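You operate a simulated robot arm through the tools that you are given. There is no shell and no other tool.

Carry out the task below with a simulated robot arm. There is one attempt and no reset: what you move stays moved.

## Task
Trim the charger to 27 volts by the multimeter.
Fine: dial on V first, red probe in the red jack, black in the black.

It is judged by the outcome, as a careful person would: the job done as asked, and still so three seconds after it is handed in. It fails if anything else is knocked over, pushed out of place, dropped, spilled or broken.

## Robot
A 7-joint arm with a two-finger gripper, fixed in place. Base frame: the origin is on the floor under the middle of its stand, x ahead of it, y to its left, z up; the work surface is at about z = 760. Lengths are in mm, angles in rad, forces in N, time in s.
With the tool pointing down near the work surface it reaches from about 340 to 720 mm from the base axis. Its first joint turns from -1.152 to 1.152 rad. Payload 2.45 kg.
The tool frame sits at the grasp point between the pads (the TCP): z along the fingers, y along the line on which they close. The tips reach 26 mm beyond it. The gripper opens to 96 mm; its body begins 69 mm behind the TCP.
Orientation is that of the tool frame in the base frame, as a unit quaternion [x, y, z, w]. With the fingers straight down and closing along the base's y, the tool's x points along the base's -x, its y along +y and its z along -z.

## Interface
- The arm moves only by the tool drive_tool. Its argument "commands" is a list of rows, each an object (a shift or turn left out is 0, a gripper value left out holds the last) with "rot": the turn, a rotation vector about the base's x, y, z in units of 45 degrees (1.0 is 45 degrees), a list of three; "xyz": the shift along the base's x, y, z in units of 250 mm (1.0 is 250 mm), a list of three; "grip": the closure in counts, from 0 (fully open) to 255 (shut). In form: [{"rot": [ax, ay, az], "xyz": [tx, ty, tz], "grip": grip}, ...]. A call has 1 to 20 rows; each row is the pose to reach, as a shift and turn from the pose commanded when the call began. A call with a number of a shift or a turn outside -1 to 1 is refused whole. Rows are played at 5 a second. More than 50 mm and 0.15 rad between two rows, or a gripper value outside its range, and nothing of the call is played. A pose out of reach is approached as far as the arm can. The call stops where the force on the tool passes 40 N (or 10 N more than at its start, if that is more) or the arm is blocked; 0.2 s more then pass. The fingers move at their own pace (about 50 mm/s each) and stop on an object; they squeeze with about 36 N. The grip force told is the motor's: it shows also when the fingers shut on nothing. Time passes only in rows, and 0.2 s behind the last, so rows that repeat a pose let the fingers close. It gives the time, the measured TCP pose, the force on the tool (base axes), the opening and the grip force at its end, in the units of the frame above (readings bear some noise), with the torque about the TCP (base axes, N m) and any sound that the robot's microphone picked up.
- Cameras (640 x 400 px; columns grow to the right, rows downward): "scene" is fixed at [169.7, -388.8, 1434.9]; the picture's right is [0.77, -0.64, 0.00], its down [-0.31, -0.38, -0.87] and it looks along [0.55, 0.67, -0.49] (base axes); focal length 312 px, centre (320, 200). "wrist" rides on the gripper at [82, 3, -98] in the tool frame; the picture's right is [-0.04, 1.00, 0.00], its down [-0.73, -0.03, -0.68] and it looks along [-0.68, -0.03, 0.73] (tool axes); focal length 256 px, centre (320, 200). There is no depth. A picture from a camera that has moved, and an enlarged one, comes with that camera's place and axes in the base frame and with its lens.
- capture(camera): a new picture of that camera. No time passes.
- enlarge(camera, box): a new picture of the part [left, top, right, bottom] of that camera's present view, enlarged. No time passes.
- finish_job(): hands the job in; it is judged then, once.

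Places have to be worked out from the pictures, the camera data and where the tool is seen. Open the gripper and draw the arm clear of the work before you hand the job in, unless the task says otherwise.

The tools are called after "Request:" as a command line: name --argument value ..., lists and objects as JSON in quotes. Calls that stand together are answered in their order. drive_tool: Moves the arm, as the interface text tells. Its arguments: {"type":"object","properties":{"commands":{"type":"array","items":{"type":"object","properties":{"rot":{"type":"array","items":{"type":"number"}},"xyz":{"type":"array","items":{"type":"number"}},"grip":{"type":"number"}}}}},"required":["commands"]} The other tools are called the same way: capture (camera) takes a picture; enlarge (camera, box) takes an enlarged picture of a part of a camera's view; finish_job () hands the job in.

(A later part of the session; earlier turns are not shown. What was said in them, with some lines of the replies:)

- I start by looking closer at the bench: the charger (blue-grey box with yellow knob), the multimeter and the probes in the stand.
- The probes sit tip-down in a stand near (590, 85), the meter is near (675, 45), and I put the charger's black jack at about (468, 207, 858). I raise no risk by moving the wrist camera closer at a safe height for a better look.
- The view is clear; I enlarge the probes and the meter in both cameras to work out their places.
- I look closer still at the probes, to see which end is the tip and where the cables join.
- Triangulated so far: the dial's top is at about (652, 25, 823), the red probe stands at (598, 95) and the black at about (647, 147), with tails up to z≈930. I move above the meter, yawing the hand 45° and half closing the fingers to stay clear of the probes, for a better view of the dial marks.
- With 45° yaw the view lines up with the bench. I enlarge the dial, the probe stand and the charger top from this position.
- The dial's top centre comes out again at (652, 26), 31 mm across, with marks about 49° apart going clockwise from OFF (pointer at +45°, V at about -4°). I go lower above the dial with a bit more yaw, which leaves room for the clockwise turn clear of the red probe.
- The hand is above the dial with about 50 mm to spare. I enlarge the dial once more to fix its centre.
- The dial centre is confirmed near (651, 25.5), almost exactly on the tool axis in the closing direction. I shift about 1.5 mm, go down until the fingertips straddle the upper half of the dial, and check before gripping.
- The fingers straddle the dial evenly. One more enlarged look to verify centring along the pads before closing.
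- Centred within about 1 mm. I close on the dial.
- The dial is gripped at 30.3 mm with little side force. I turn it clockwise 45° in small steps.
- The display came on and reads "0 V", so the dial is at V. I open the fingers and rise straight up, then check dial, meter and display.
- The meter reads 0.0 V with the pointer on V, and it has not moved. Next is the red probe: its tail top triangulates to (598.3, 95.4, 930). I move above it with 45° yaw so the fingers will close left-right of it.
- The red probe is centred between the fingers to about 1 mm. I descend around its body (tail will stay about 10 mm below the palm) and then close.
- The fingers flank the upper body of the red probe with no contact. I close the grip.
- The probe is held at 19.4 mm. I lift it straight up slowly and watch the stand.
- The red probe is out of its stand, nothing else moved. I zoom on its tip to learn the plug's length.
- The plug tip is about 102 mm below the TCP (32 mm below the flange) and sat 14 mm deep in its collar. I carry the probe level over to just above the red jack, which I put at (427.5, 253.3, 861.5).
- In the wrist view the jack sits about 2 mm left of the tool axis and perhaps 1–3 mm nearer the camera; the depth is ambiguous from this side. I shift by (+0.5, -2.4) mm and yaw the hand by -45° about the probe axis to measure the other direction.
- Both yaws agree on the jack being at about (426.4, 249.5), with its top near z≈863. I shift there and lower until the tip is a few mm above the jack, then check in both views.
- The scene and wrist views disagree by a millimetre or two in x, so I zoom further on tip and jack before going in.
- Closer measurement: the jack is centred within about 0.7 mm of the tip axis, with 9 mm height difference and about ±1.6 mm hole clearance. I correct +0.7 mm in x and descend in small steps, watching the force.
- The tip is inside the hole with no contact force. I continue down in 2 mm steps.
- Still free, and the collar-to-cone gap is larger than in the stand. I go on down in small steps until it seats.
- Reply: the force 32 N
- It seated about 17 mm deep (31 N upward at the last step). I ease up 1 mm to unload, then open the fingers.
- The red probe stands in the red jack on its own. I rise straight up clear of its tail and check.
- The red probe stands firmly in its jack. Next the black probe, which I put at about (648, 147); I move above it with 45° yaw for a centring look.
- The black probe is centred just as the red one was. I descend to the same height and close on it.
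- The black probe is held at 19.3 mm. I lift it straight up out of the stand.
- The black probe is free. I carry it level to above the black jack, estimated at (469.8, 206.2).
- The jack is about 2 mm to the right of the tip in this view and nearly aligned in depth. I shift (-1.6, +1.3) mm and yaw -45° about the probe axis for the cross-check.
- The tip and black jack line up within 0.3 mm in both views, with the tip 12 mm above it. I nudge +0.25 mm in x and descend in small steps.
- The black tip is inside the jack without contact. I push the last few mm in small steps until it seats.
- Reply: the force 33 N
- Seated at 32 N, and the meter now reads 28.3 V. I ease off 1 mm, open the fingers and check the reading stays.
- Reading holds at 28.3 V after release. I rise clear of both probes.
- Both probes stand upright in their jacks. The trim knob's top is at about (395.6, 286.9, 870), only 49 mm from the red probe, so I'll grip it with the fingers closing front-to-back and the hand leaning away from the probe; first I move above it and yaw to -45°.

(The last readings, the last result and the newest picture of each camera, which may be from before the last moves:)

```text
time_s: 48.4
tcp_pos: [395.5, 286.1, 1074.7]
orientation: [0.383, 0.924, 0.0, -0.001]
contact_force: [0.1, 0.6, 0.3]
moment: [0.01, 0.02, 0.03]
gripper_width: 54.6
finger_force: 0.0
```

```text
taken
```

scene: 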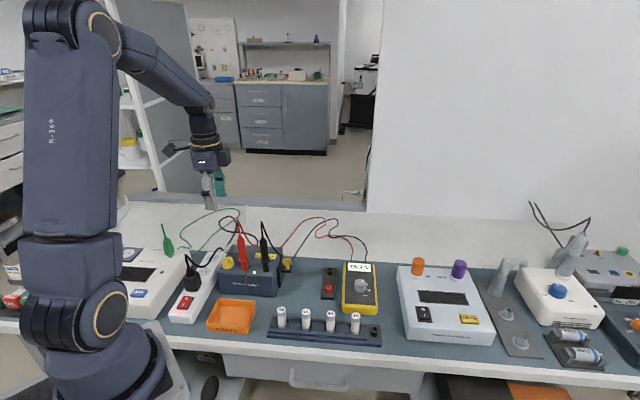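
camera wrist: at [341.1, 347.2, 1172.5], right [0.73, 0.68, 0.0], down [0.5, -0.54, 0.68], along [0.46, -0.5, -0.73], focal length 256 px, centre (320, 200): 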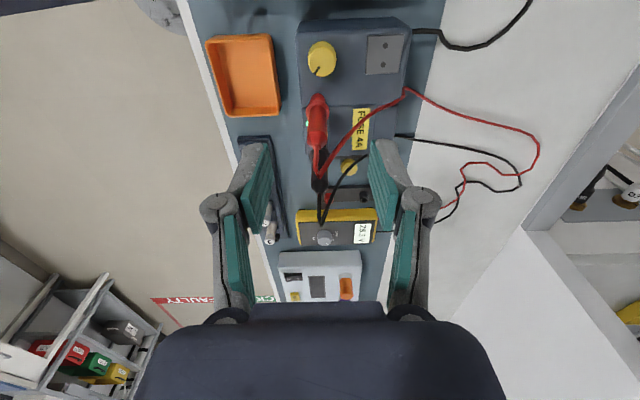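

The yaw works and the camera now looks over the knob from the bench's left. I enlarge the knob for its centre.

Request:
enlarge --camera "wrist" --box '[280, 20, 360, 100]'

Request:
enlarge --camera "wrist" --box '[290, 80, 350, 140]'

```text
5.00 times, centred on (320, 60) of wrist
camera zoom: at [341.1, 347.2, 1172.5], right [0.73, 0.68, 0.0], down [0.5, -0.54, 0.68], along [0.46, -0.5, -0.73], focal length 1280 px, centre (320, 900)
```

zoom: 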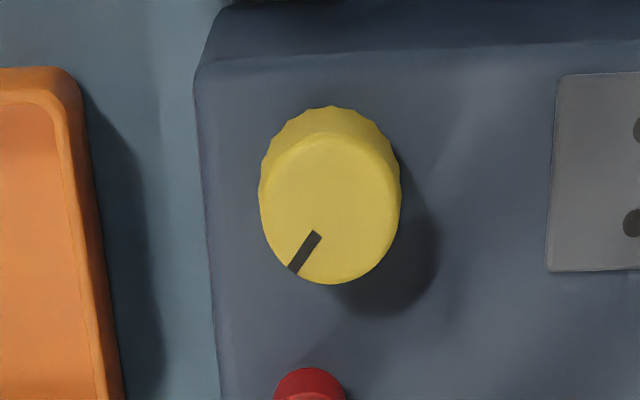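

```text
6.67 times, centred on (320, 110) of wrist
camera zoom: at [341.1, 347.2, 1172.5], right [0.73, 0.68, 0.0], down [0.5, -0.54, 0.68], along [0.46, -0.5, -0.73], focal length 1707 px, centre (320, 800)
```

zoom: 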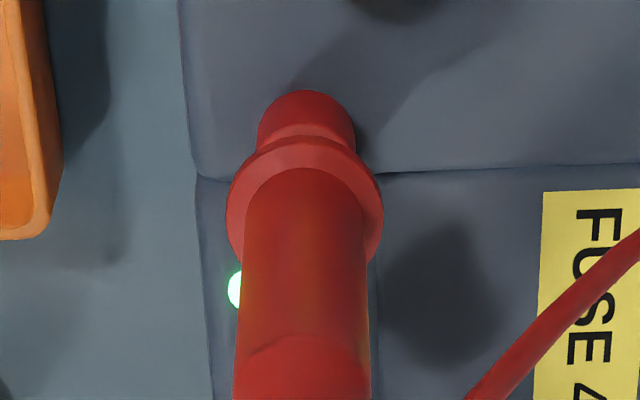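

The knob centre comes out near (395.6, 289.3). Now I lean the hand 12° to the bench's left (away from the red probe), keeping the fingers' closing axis level, and come down to 60 mm above the knob.

Request:
drive_tool --commands '[{"xyz": [0, 0.005, 0], "rot": [-0.05, -0.05, 0], "grip": 110}, {"xyz": [0, 0.0096, 0], "rot": [-0.1, -0.1, 0], "grip": 110}, {"xyz": [0, 0.0096, 0], "rot": [-0.15, -0.15, 0], "grip": 110}, {"xyz": [0, 0.0096, 0], "rot": [-0.1886, -0.1886, 0], "grip": 110}, {"xyz": [0, 0.0096, -0.15], "rot": [-0.1886, -0.1886, 0], "grip": 110}, {"xyz": [0, 0.0096, -0.3], "rot": [-0.1886, -0.1886, 0], "grip": 110}, {"xyz": [0, 0.0096, -0.45], "rot": [-0.1886, -0.1886, 0], "grip": 110}, {"xyz": [0, 0.0096, -0.58], "rot": [-0.1886, -0.1886, 0], "grip": 110}, {"xyz": [0, 0.0096, -0.58], "rot": [-0.1886, -0.1886, 0], "grip": 110}]'

Request:
capture --camera "wrist"

Request:
enlarge --camera "scene" --box '[170, 170, 300, 290]'

```text
time_s: 50.4
tcp_pos: [394.6, 288.0, 928.5]
orientation: [0.38, 0.919, -0.04, 0.097]
contact_force: [0.0, 0.2, 0.3]
moment: [-0.03, 0.01, -0.03]
gripper_width: 54.6
finger_force: 0.1
```

```text
taken
camera wrist: at [327.0, 362.5, 1007.8], right [0.73, 0.68, 0.01], down [0.39, -0.43, 0.82], along [0.56, -0.6, -0.58], focal length 256 px, centre (320, 200)
```

wrist: 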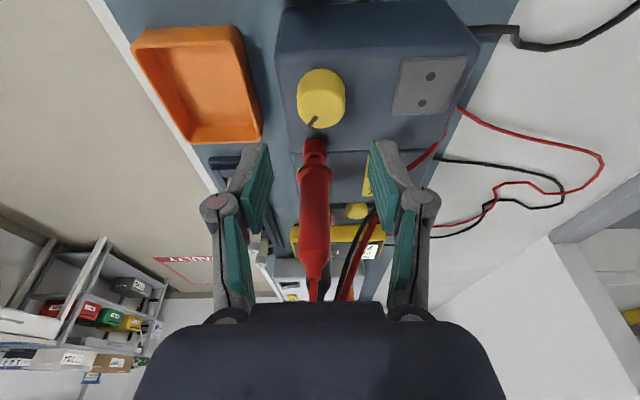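

```text
3.33 times, centred on (235, 230) of scene
camera zoom: at [169.7, -388.8, 1434.9], right [0.77, -0.64, 0.0], down [-0.31, -0.38, -0.87], along [0.55, 0.67, -0.49], focal length 1039 px, centre (603, 100)
```

zoom: 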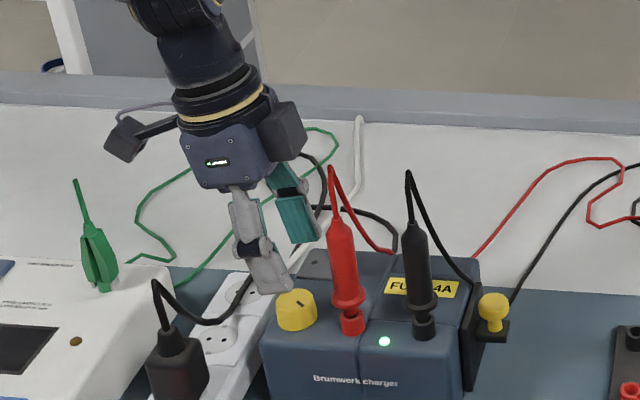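

The lean gives good clearance to the red probe. I enlarge the knob and the scene view for final centring.

Request:
enlarge --camera "wrist" --box '[270, 50, 370, 150]'

Request:
enlarge --camera "scene" --box '[210, 225, 260, 275]'

```text
4.00 times, centred on (320, 100) of wrist
camera zoom: at [327.0, 362.5, 1007.8], right [0.73, 0.68, 0.01], down [0.39, -0.43, 0.82], along [0.56, -0.6, -0.58], focal length 1024 px, centre (320, 600)
```

zoom: 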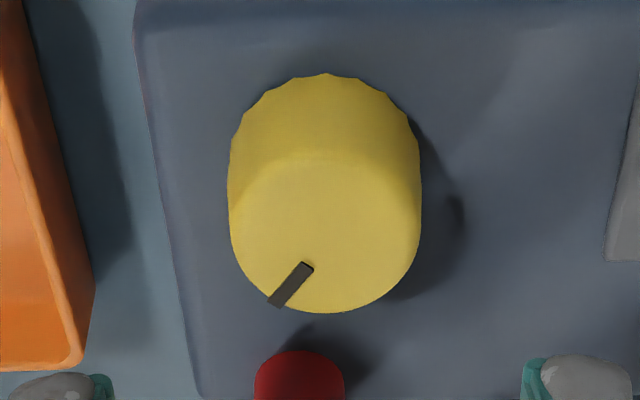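

```text
8.00 times, centred on (235, 250) of scene
camera zoom: at [169.7, -388.8, 1434.9], right [0.77, -0.64, 0.0], down [-0.31, -0.38, -0.87], along [0.55, 0.67, -0.49], focal length 2495 px, centre (1000, -200)
```

zoom: 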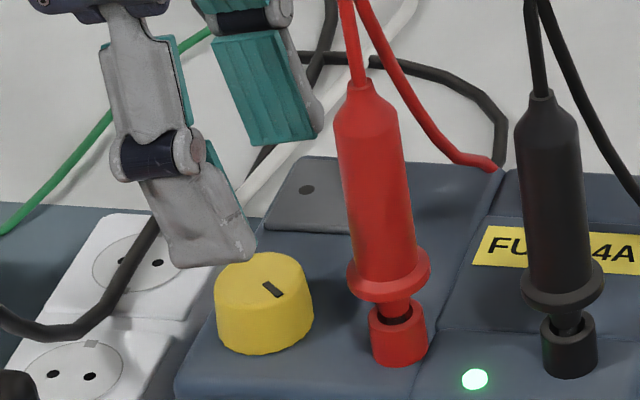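

Combining views I take the knob centre as (396.3, 289.7), top about z 867. I shift so the leaning fingertips centre on it and go down until they straddle the knob, staying clear of the charger's top.

Request:
drive_tool --commands '[{"xyz": [-0.0084, 0.0128, -0.03], "grip": 110}, {"xyz": [-0.0084, 0.0128, -0.08], "grip": 110}, {"xyz": [-0.0084, 0.0128, -0.12], "grip": 110}, {"xyz": [-0.0084, 0.0128, -0.16], "grip": 110}, {"xyz": [-0.0084, 0.0128, -0.19], "grip": 110}, {"xyz": [-0.0084, 0.0128, -0.19], "grip": 110}]'

Request:
capture --camera "wrist"

Request:
enlarge --camera "wrist" --box '[250, 90, 390, 230]'

Request:
enlarge --camera "scene" --box '[180, 190, 280, 280]'

```text
time_s: 51.8
tcp_pos: [393.8, 291.9, 881.5]
orientation: [0.38, 0.919, -0.04, 0.096]
contact_force: [-0.3, 0.0, -0.8]
moment: [0.01, -0.02, -0.02]
gripper_width: 54.7
finger_force: 0.1
```

```text
taken
camera wrist: at [325.9, 366.1, 960.5], right [0.73, 0.68, 0.01], down [0.39, -0.43, 0.82], along [0.56, -0.6, -0.58], focal length 256 px, centre (320, 200)
```

wrist: 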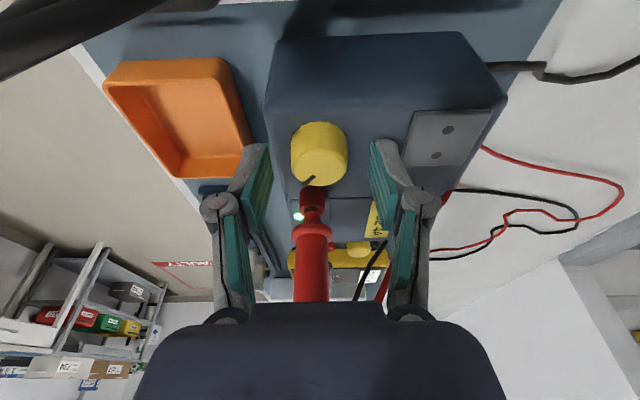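

```text
2.86 times, centred on (320, 160) of wrist
camera zoom: at [325.9, 366.1, 960.5], right [0.73, 0.68, 0.01], down [0.39, -0.43, 0.82], along [0.56, -0.6, -0.58], focal length 731 px, centre (320, 314)
```

zoom: 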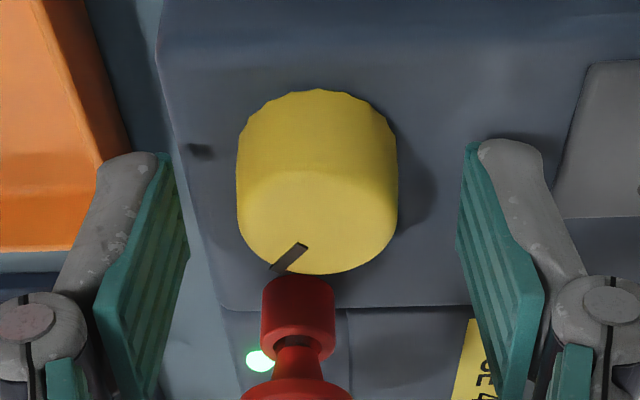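

```text
4.44 times, centred on (230, 235) of scene
camera zoom: at [169.7, -388.8, 1434.9], right [0.77, -0.64, 0.0], down [-0.31, -0.38, -0.87], along [0.55, 0.67, -0.49], focal length 1386 px, centre (720, 44)
```

zoom: 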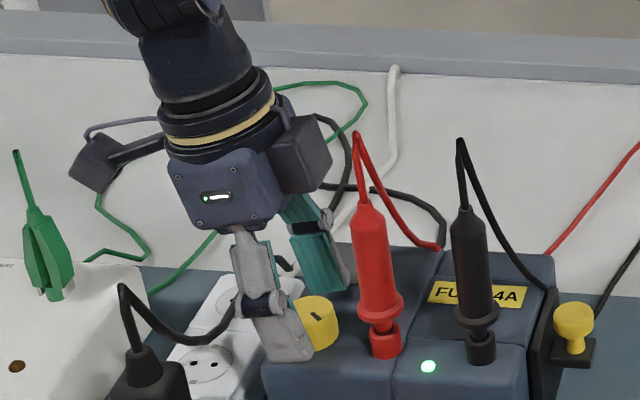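

The knob sits midway between the fingers. I go 2.5 mm lower and close on it.

Request:
drive_tool --commands '[{"xyz": [0, 0, -0.01], "grip": 110}, {"xyz": [0, 0, -0.01], "grip": 110}, {"xyz": [0, 0, -0.01], "grip": 255}, {"xyz": [0, 0, -0.01], "grip": 255}, {"xyz": [0, 0, -0.01], "grip": 255}, {"xyz": [0, 0, -0.01], "grip": 255}]'

Request:
enlarge --camera "wrist" --box '[250, 90, 390, 230]'

Request:
enlarge --camera "scene" --box '[325, 250, 385, 290]'

```text
time_s: 53.2
tcp_pos: [395.1, 292.1, 877.8]
orientation: [0.38, 0.919, -0.04, 0.097]
contact_force: [-1.5, -1.4, 1.9]
moment: [-0.03, 0.04, 0.01]
gripper_width: 30.8
finger_force: 44.5
```

```text
2.86 times, centred on (320, 160) of wrist
camera zoom: at [325.7, 365.9, 958.2], right [0.73, 0.68, 0.01], down [0.39, -0.43, 0.82], along [0.56, -0.6, -0.58], focal length 731 px, centre (320, 314)
```

zoom: 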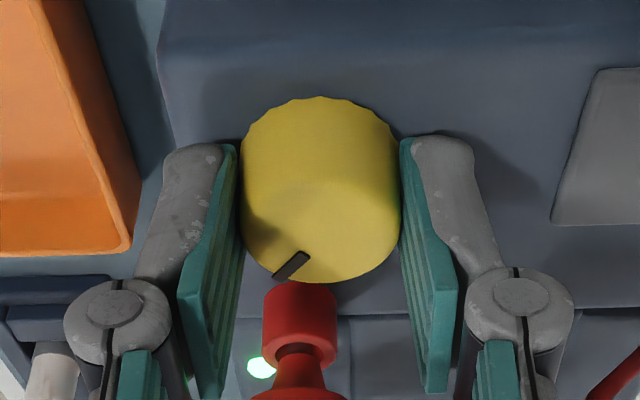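

```text
10.00 times, centred on (355, 270) of scene
camera zoom: at [169.7, -388.9, 1434.8], right [0.77, -0.64, 0.0], down [-0.31, -0.38, -0.87], along [0.55, 0.67, -0.49], focal length 3118 px, centre (-30, -500)
```

zoom: 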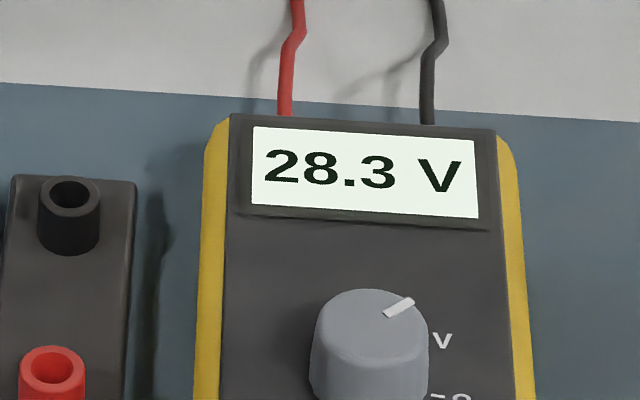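

Gripped at 30.8 mm, reading unchanged. I test with a small 6° counter-clockwise turn and read the meter.

Request:
drive_tool --commands '[{"xyz": [-0.0005, -0.0006, 0], "rot": [0, 0, 0.05], "grip": 255}, {"xyz": [-0.0011, -0.0012, 0], "rot": [0, 0, 0.1], "grip": 255}, {"xyz": [-0.0014, -0.0015, 0], "rot": [0, 0, 0.133], "grip": 255}, {"xyz": [-0.0014, -0.0015, 0], "rot": [0, 0, 0.133], "grip": 255}]'

Request:
enlarge --camera "scene" --box '[325, 250, 385, 290]'

Request:
enlarge --camera "scene" --box '[180, 190, 300, 290]'

```text
time_s: 54.2
tcp_pos: [392.9, 292.1, 878.6]
orientation: [0.331, 0.938, -0.035, 0.099]
contact_force: [-0.6, -0.4, -8.3]
moment: [0.05, -0.14, 0.0]
gripper_width: 30.8
finger_force: 44.9
```

```text
10.00 times, centred on (355, 270) of scene
camera zoom: at [169.8, -388.7, 1434.9], right [0.77, -0.64, 0.0], down [-0.31, -0.38, -0.87], along [0.55, 0.67, -0.49], focal length 3118 px, centre (-30, -500)
```

zoom: 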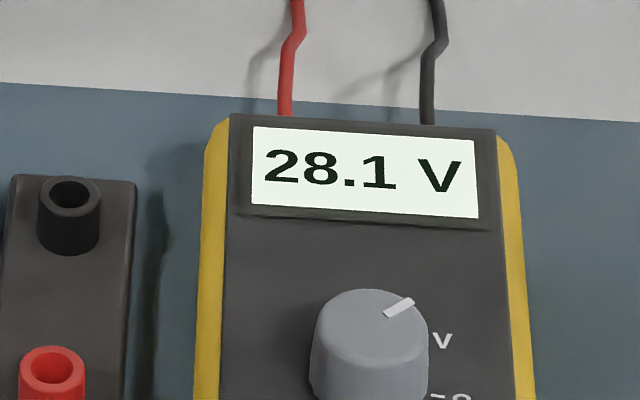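

```text
4.00 times, centred on (240, 240) of scene
camera zoom: at [169.8, -388.7, 1434.9], right [0.77, -0.64, 0.0], down [-0.31, -0.38, -0.87], along [0.55, 0.67, -0.49], focal length 1247 px, centre (640, 40)
```

zoom: 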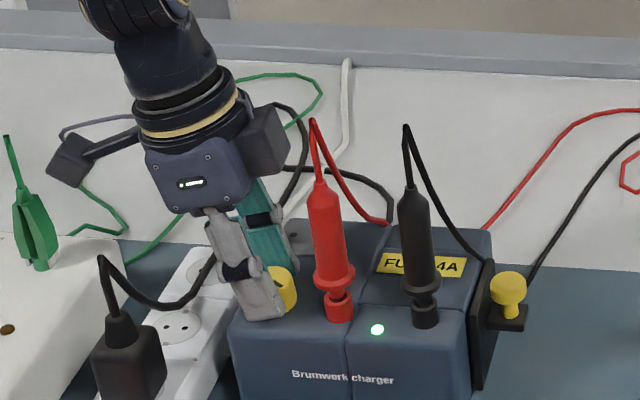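

The counter-clockwise turn lowers the voltage (28.1 V after 6°, about 0.033 V per degree). I turn 16° further and read again.

Request:
drive_tool --commands '[{"xyz": [-0.0004, -0.0008, 0], "rot": [0, 0, 0.08], "grip": 255}, {"xyz": [-0.001, -0.0016, 0], "rot": [0, 0, 0.16], "grip": 255}, {"xyz": [-0.0015, -0.0025, 0], "rot": [0, 0, 0.25], "grip": 255}, {"xyz": [-0.002, -0.0035, 0], "rot": [0, 0, 0.3556], "grip": 255}, {"xyz": [-0.002, -0.0035, 0], "rot": [0, 0, 0.3556], "grip": 255}]'

Request:
enlarge --camera "scene" --box '[325, 250, 385, 290]'

Request:
enlarge --camera "scene" --box '[180, 190, 300, 290]'

Request:
capture --camera "wrist"

```text
time_s: 55.4
tcp_pos: [393.2, 291.6, 879.0]
orientation: [0.197, 0.975, -0.021, 0.101]
contact_force: [2.1, -0.5, -13.1]
moment: [0.07, -0.08, 0.0]
gripper_width: 30.6
finger_force: 44.5
```

```text
10.00 times, centred on (355, 270) of scene
camera zoom: at [170.0, -388.7, 1434.9], right [0.77, -0.64, 0.0], down [-0.31, -0.38, -0.87], along [0.55, 0.67, -0.49], focal length 3118 px, centre (-30, -500)
```

zoom: 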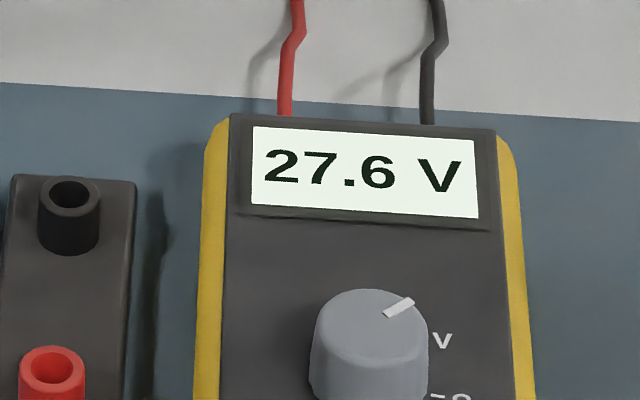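

```text
4.00 times, centred on (240, 240) of scene
camera zoom: at [170.0, -388.7, 1434.9], right [0.77, -0.64, 0.0], down [-0.31, -0.38, -0.87], along [0.55, 0.67, -0.49], focal length 1247 px, centre (640, 40)
```

zoom: 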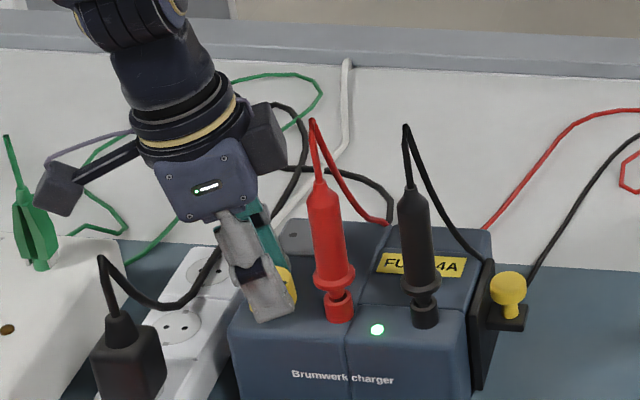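

```text
taken
camera wrist: at [302.6, 333.8, 958.2], right [0.42, 0.91, 0.01], down [0.52, -0.25, 0.82], along [0.74, -0.34, -0.58], focal length 256 px, centre (320, 200)
```

wrist: 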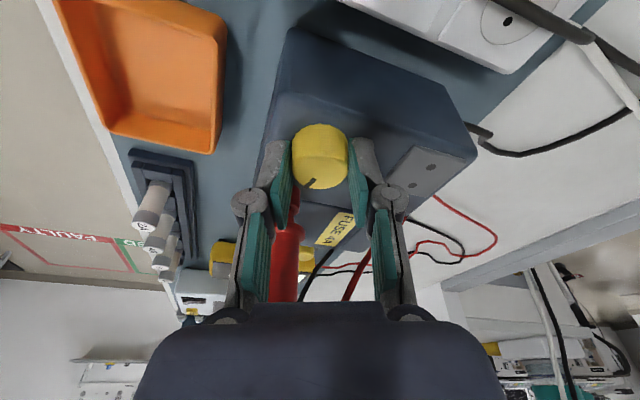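

27.6 V after 22°, so about 18–19° remain. Turning on with this grip would bring the hand near the red probe, so I open, swing the hand back 37° about the knob and regrip.

Request:
drive_tool --commands '[{"xyz": [0, 0, -0.001], "grip": 200}, {"xyz": [0, 0, 0], "grip": 110}, {"xyz": [0, 0, 0], "grip": 110}, {"xyz": [0, 0, 0], "grip": 110}, {"xyz": [0.0011, 0.0013, 0], "rot": [0, 0, -0.137], "grip": 110}, {"xyz": [0.0022, 0.0025, 0], "rot": [0, 0, -0.274], "grip": 110}, {"xyz": [0.0034, 0.0038, 0], "rot": [0, 0, -0.411], "grip": 110}, {"xyz": [0.0045, 0.005, 0], "rot": [0, 0, -0.548], "grip": 110}, {"xyz": [0.0056, 0.0063, 0], "rot": [0, 0, -0.685], "grip": 110}, {"xyz": [0.0067, 0.0075, 0], "rot": [0, 0, -0.822], "grip": 110}, {"xyz": [0.0067, 0.0075, 0], "rot": [0, 0, -0.822], "grip": 110}]'

Request:
enlarge --camera "scene" --box '[325, 250, 385, 290]'

Request:
enlarge --camera "wrist" --box '[250, 90, 390, 230]'

Request:
enlarge --camera "scene" --box '[180, 190, 300, 290]'

```text
time_s: 57.8
tcp_pos: [394.1, 291.5, 880.0]
orientation: [0.498, 0.861, -0.052, 0.09]
contact_force: [-0.3, 0.0, 0.3]
moment: [-0.07, -0.02, -0.05]
gripper_width: 54.8
finger_force: 0.1
```

```text
10.00 times, centred on (355, 270) of scene
camera zoom: at [169.7, -388.8, 1434.9], right [0.77, -0.64, 0.0], down [-0.31, -0.38, -0.87], along [0.55, 0.67, -0.49], focal length 3118 px, centre (-30, -500)
```

zoom: 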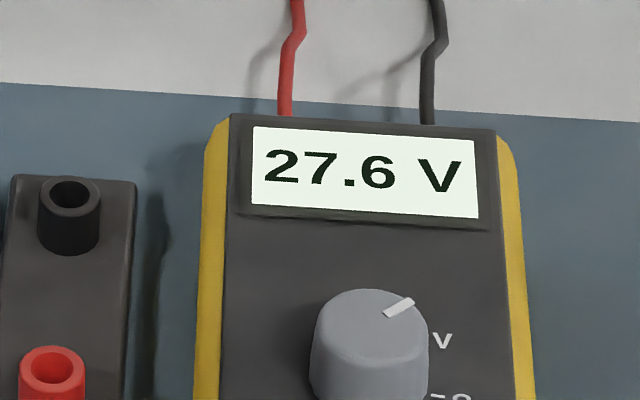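

```text
2.86 times, centred on (320, 160) of wrist
camera zoom: at [348.1, 382.0, 958.5], right [0.89, 0.46, 0.01], down [0.26, -0.51, 0.82], along [0.38, -0.72, -0.58], focal length 731 px, centre (320, 314)
```

zoom: 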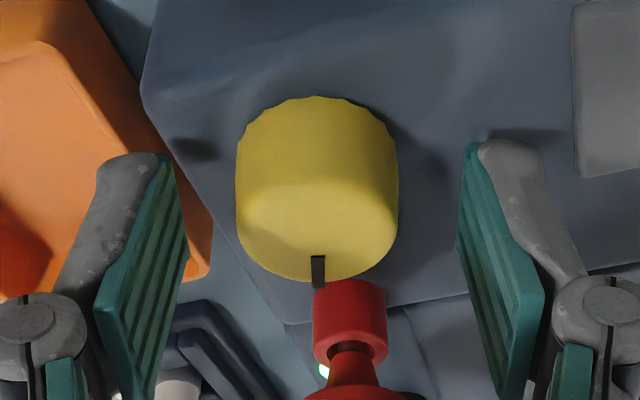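

```text
4.00 times, centred on (240, 240) of scene
camera zoom: at [169.7, -388.8, 1434.9], right [0.77, -0.64, 0.0], down [-0.31, -0.38, -0.87], along [0.55, 0.67, -0.49], focal length 1247 px, centre (640, 40)
```

zoom: 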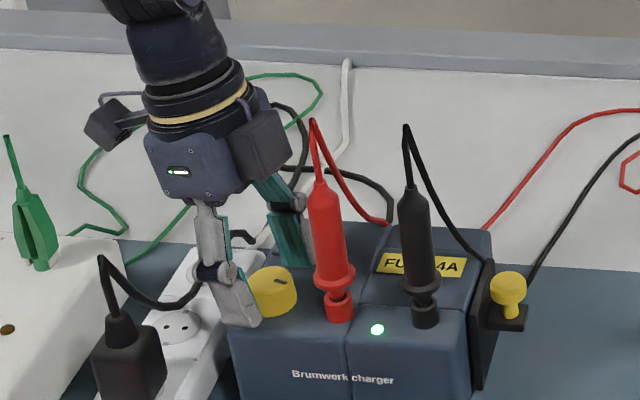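

The reading held at 27.6 V and the hand is clear. I regrip the knob and turn 15° further counter-clockwise.

Request:
drive_tool --commands '[{"grip": 255}, {"grip": 255}, {"grip": 255}, {"grip": 255}, {"xyz": [-0.0008, -0.0006, 0], "rot": [0, 0, 0.08], "grip": 255}, {"xyz": [-0.0017, -0.0012, 0], "rot": [0, 0, 0.16], "grip": 255}, {"xyz": [-0.0025, -0.0018, 0], "rot": [0, 0, 0.25], "grip": 255}, {"xyz": [-0.0033, -0.0025, 0], "rot": [0, 0, 0.3333], "grip": 255}, {"xyz": [-0.0033, -0.0025, 0], "rot": [0, 0, 0.3333], "grip": 255}]'

Request:
enlarge --camera "scene" --box '[325, 250, 385, 290]'

Request:
enlarge --camera "wrist" --box '[250, 90, 390, 230]'

```text
time_s: 59.8
tcp_pos: [394.3, 293.3, 879.7]
orientation: [0.38, 0.919, -0.04, 0.097]
contact_force: [-3.0, -3.8, -1.4]
moment: [0.15, 0.25, 0.0]
gripper_width: 30.9
finger_force: 45.5
```

```text
10.00 times, centred on (355, 270) of scene
camera zoom: at [169.7, -388.9, 1434.8], right [0.77, -0.64, 0.0], down [-0.31, -0.38, -0.87], along [0.55, 0.67, -0.49], focal length 3118 px, centre (-30, -500)
```

zoom: 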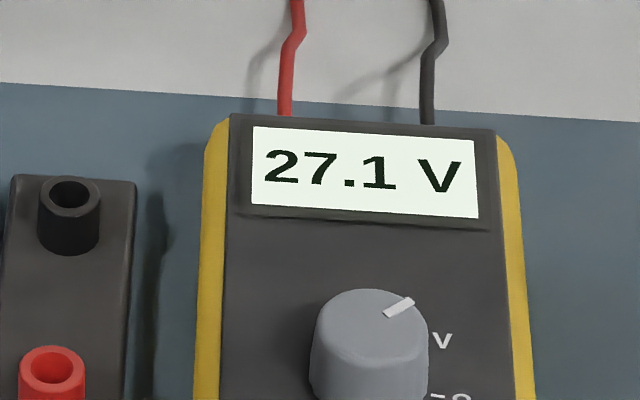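

```text
2.86 times, centred on (320, 160) of wrist
camera zoom: at [325.5, 365.9, 958.6], right [0.73, 0.68, 0.01], down [0.39, -0.43, 0.82], along [0.56, -0.6, -0.58], focal length 731 px, centre (320, 314)
```

zoom: 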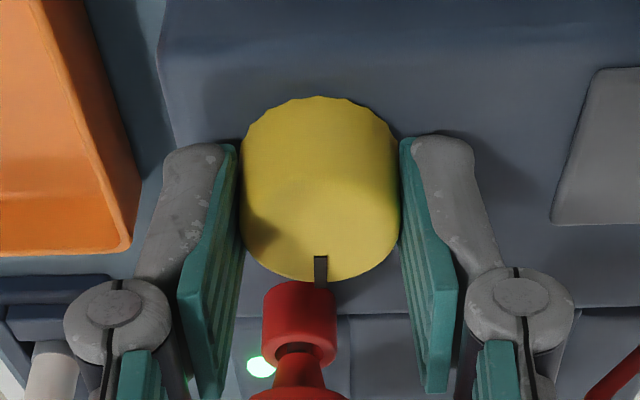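

27.1 V now. I continue in about 1° steps to find where it changes to 27.0.

Request:
drive_tool --commands '[{"rot": [0, 0, 0.012], "grip": 255}, {"rot": [0, 0, 0.024], "grip": 255}, {"rot": [0, 0, 0.024], "grip": 255}]'

Request:
enlarge --camera "scene" --box '[325, 250, 385, 290]'

```text
time_s: 60.6
tcp_pos: [394.3, 291.4, 879.2]
orientation: [0.371, 0.923, -0.039, 0.097]
contact_force: [-4.2, -4.9, 2.4]
moment: [-0.15, 0.11, -0.02]
gripper_width: 30.8
finger_force: 45.1
```

```text
10.00 times, centred on (355, 270) of scene
camera zoom: at [169.6, -389.0, 1434.8], right [0.77, -0.64, 0.0], down [-0.31, -0.38, -0.87], along [0.55, 0.67, -0.49], focal length 3118 px, centre (-30, -500)
```

zoom: 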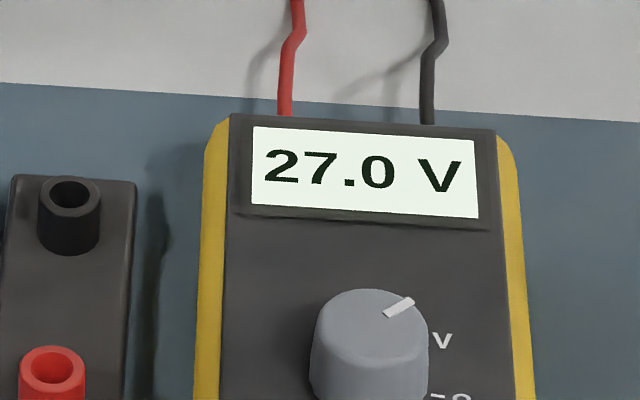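

It reads 27.0 V, just past the 27.1 boundary. I add 1° to sit in the middle of the 27.0 band.

Request:
drive_tool --commands '[{"rot": [0, 0, 0.011], "grip": 255}, {"rot": [0, 0, 0.022], "grip": 255}, {"rot": [0, 0, 0.022], "grip": 255}]'

Request:
enlarge --camera "scene" --box '[325, 250, 385, 290]'

```text
time_s: 61.4
tcp_pos: [393.8, 292.9, 877.7]
orientation: [0.363, 0.926, -0.038, 0.098]
contact_force: [-7.1, -5.9, 7.6]
moment: [-0.35, 0.1, -0.03]
gripper_width: 30.5
finger_force: 44.2
```

```text
10.00 times, centred on (355, 270) of scene
camera zoom: at [169.5, -389.0, 1434.8], right [0.77, -0.64, 0.0], down [-0.31, -0.38, -0.87], along [0.55, 0.67, -0.49], focal length 3118 px, centre (-30, -500)
```

zoom: 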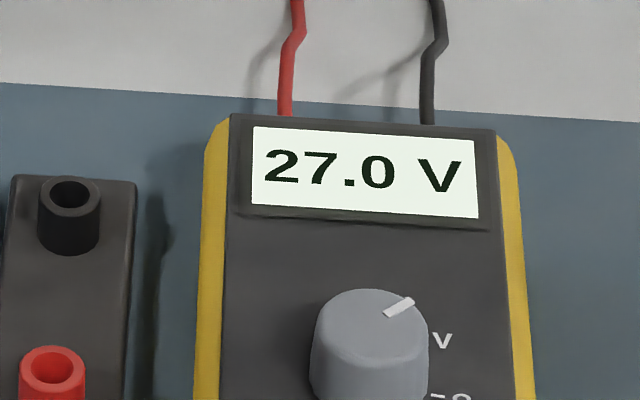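

Still 27.0 V. I release the knob slowly and check that the reading stays.

Request:
drive_tool --commands '[{"grip": 220}, {"grip": 180}, {"grip": 140}, {"grip": 110}, {"grip": 110}]'

Request:
enlarge --camera "scene" --box '[325, 250, 385, 290]'

Request:
enlarge --camera "wrist" --box '[250, 90, 390, 230]'

```text
time_s: 62.6
tcp_pos: [394.0, 293.4, 879.6]
orientation: [0.363, 0.926, -0.038, 0.098]
contact_force: [0.4, 1.0, 0.1]
moment: [0.0, -0.01, 0.0]
gripper_width: 54.8
finger_force: 0.0
```

```text
10.00 times, centred on (355, 270) of scene
camera zoom: at [169.7, -388.8, 1434.9], right [0.77, -0.64, 0.0], down [-0.31, -0.38, -0.87], along [0.55, 0.67, -0.49], focal length 3118 px, centre (-30, -500)
```

zoom: 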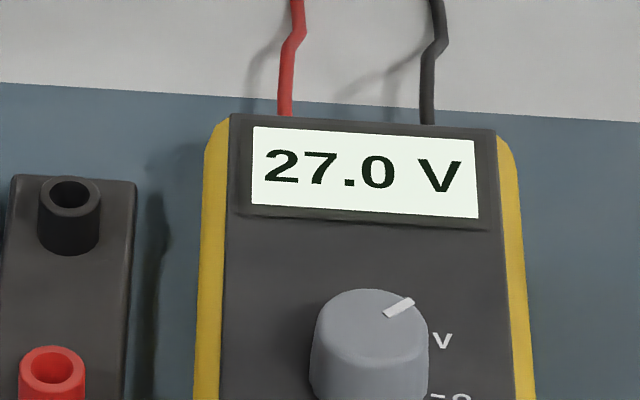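

```text
2.86 times, centred on (320, 160) of wrist
camera zoom: at [323.1, 363.7, 958.4], right [0.71, 0.71, 0.01], down [0.4, -0.41, 0.82], along [0.58, -0.58, -0.58], focal length 731 px, centre (320, 314)
```

zoom: 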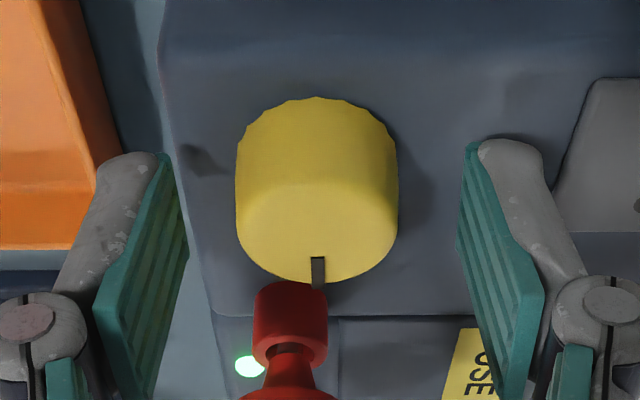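

27.0 V holds with the fingers off. I rise straight up clear of the probes.

Request:
drive_tool --commands '[{"xyz": [0, 0, 0.06], "grip": 110}, {"xyz": [0, 0, 0.16], "grip": 110}, {"xyz": [0, 0, 0.3], "grip": 110}, {"xyz": [0, 0, 0.45], "grip": 110}, {"xyz": [0, 0, 0.6], "grip": 110}, {"xyz": [0, 0, 0.75], "grip": 110}, {"xyz": [0, 0, 0.9], "grip": 110}, {"xyz": [0, 0, 0.9], "grip": 110}]'

Request:
capture --camera "scene"

Request:
enlarge --camera "scene" --box '[200, 200, 400, 325]'

```text
time_s: 64.4
tcp_pos: [393.1, 293.6, 1105.2]
orientation: [0.364, 0.925, -0.038, 0.098]
contact_force: [0.9, 0.0, -0.5]
moment: [-0.03, -0.03, 0.01]
gripper_width: 54.5
finger_force: 0.0
```

```text
taken
```

scene: 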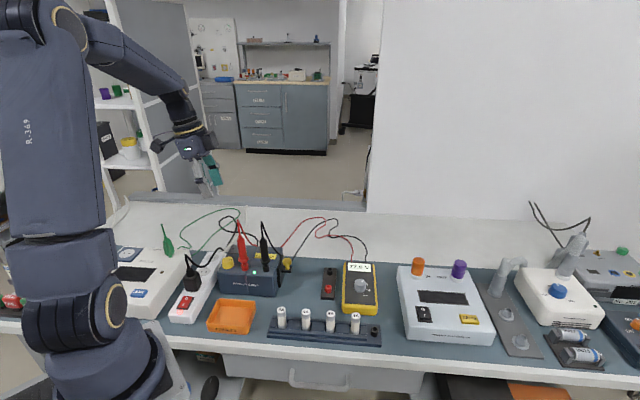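

```text
3.20 times, centred on (300, 262) of scene
camera zoom: at [169.7, -388.8, 1434.9], right [0.77, -0.64, 0.0], down [-0.31, -0.38, -0.87], along [0.55, 0.67, -0.49], focal length 998 px, centre (384, 0)
```

zoom: 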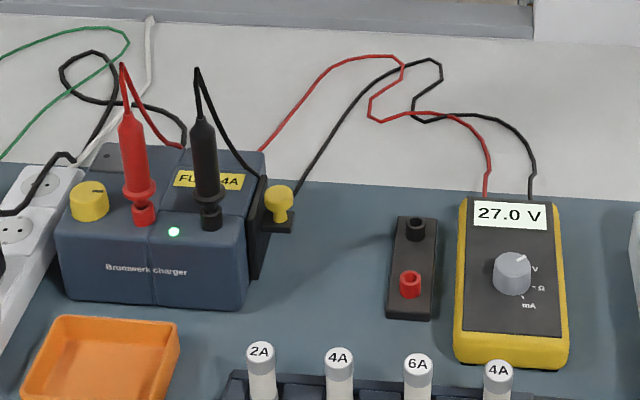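

The meter reads 27.0 V, both probes are seated, and charger, stand and meter stand where they were. I open the gripper fully, draw a bit further away and let a few seconds pass to confirm the reading.

Request:
drive_tool --commands '[{"xyz": [-0.05, 0, 0.08], "grip": 0}, {"xyz": [-0.1, 0, 0.16], "grip": 0}, {"xyz": [-0.15, 0, 0.22], "grip": 0}, {"xyz": [-0.15, 0, 0.22], "grip": 0}, {"xyz": [-0.15, 0, 0.22], "grip": 0}, {"xyz": [-0.15, 0, 0.22], "grip": 0}, {"xyz": [-0.15, 0, 0.22], "grip": 0}, {"xyz": [-0.15, 0, 0.22], "grip": 0}, {"xyz": [-0.15, 0, 0.22], "grip": 0}, {"xyz": [-0.15, 0, 0.22], "grip": 0}, {"xyz": [-0.15, 0, 0.22], "grip": 0}, {"xyz": [-0.15, 0, 0.22], "grip": 0}, {"xyz": [-0.15, 0, 0.22], "grip": 0}, {"xyz": [-0.15, 0, 0.22], "grip": 0}, {"xyz": [-0.15, 0, 0.22], "grip": 0}]'

Request:
enlarge --camera "scene" --box '[200, 200, 400, 325]'

Request:
capture --camera "scene"

```text
time_s: 67.6
tcp_pos: [356.1, 291.7, 1159.4]
orientation: [0.364, 0.925, -0.039, 0.097]
contact_force: [-0.1, 0.1, 0.1]
moment: [0.02, 0.02, 0.0]
gripper_width: 95.9
finger_force: 0.1
```

```text
3.20 times, centred on (300, 262) of scene
camera zoom: at [169.7, -388.8, 1434.9], right [0.77, -0.64, 0.0], down [-0.31, -0.38, -0.87], along [0.55, 0.67, -0.49], focal length 998 px, centre (384, 0)
```

zoom: 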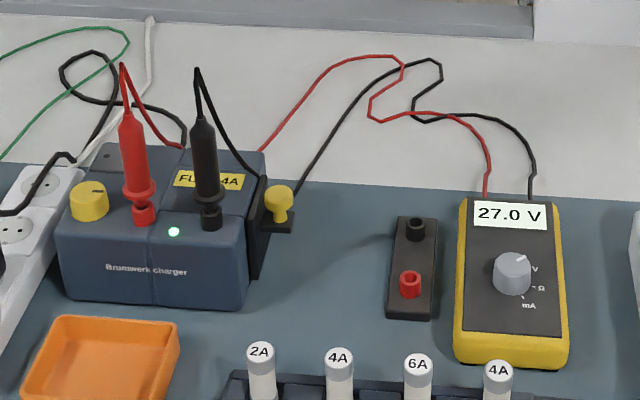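

```text
taken
```

scene: 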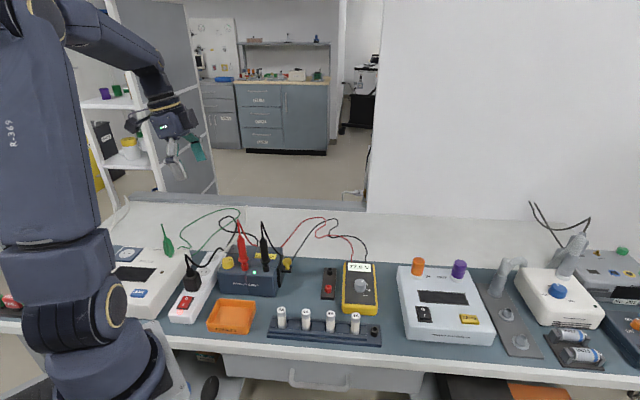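

After more than three seconds the meter still shows 27.0 V. The dial is on V, the red probe is in the red jack and the black in the black, nothing else has moved, and the arm is clear with the gripper open. I hand the job in.

Request:
finish_job

```text
The job is handed in.
```

The charger is trimmed to 27.0 V on the multimeter. The reading stayed there for about five seconds after I let go of the knob, before I handed the job in.

- **Meter:** I turned the dial from OFF to V first, and the display came on at 0.0 V.
- **Probes:** The red probe is in the red jack and the black in the black. Both are seated and stand on their own.
- **Trim:** The charger first read 28.3 V. I turned the yellow knob counter-clockwise in steps, with one regrip to stay clear of the red probe, and stopped near the middle of the 27.0 V range.

In the final pictures nothing else looks moved or knocked over. I left the probes in the jacks and the dial on V. The gripper is open and the arm is clear of the bench.
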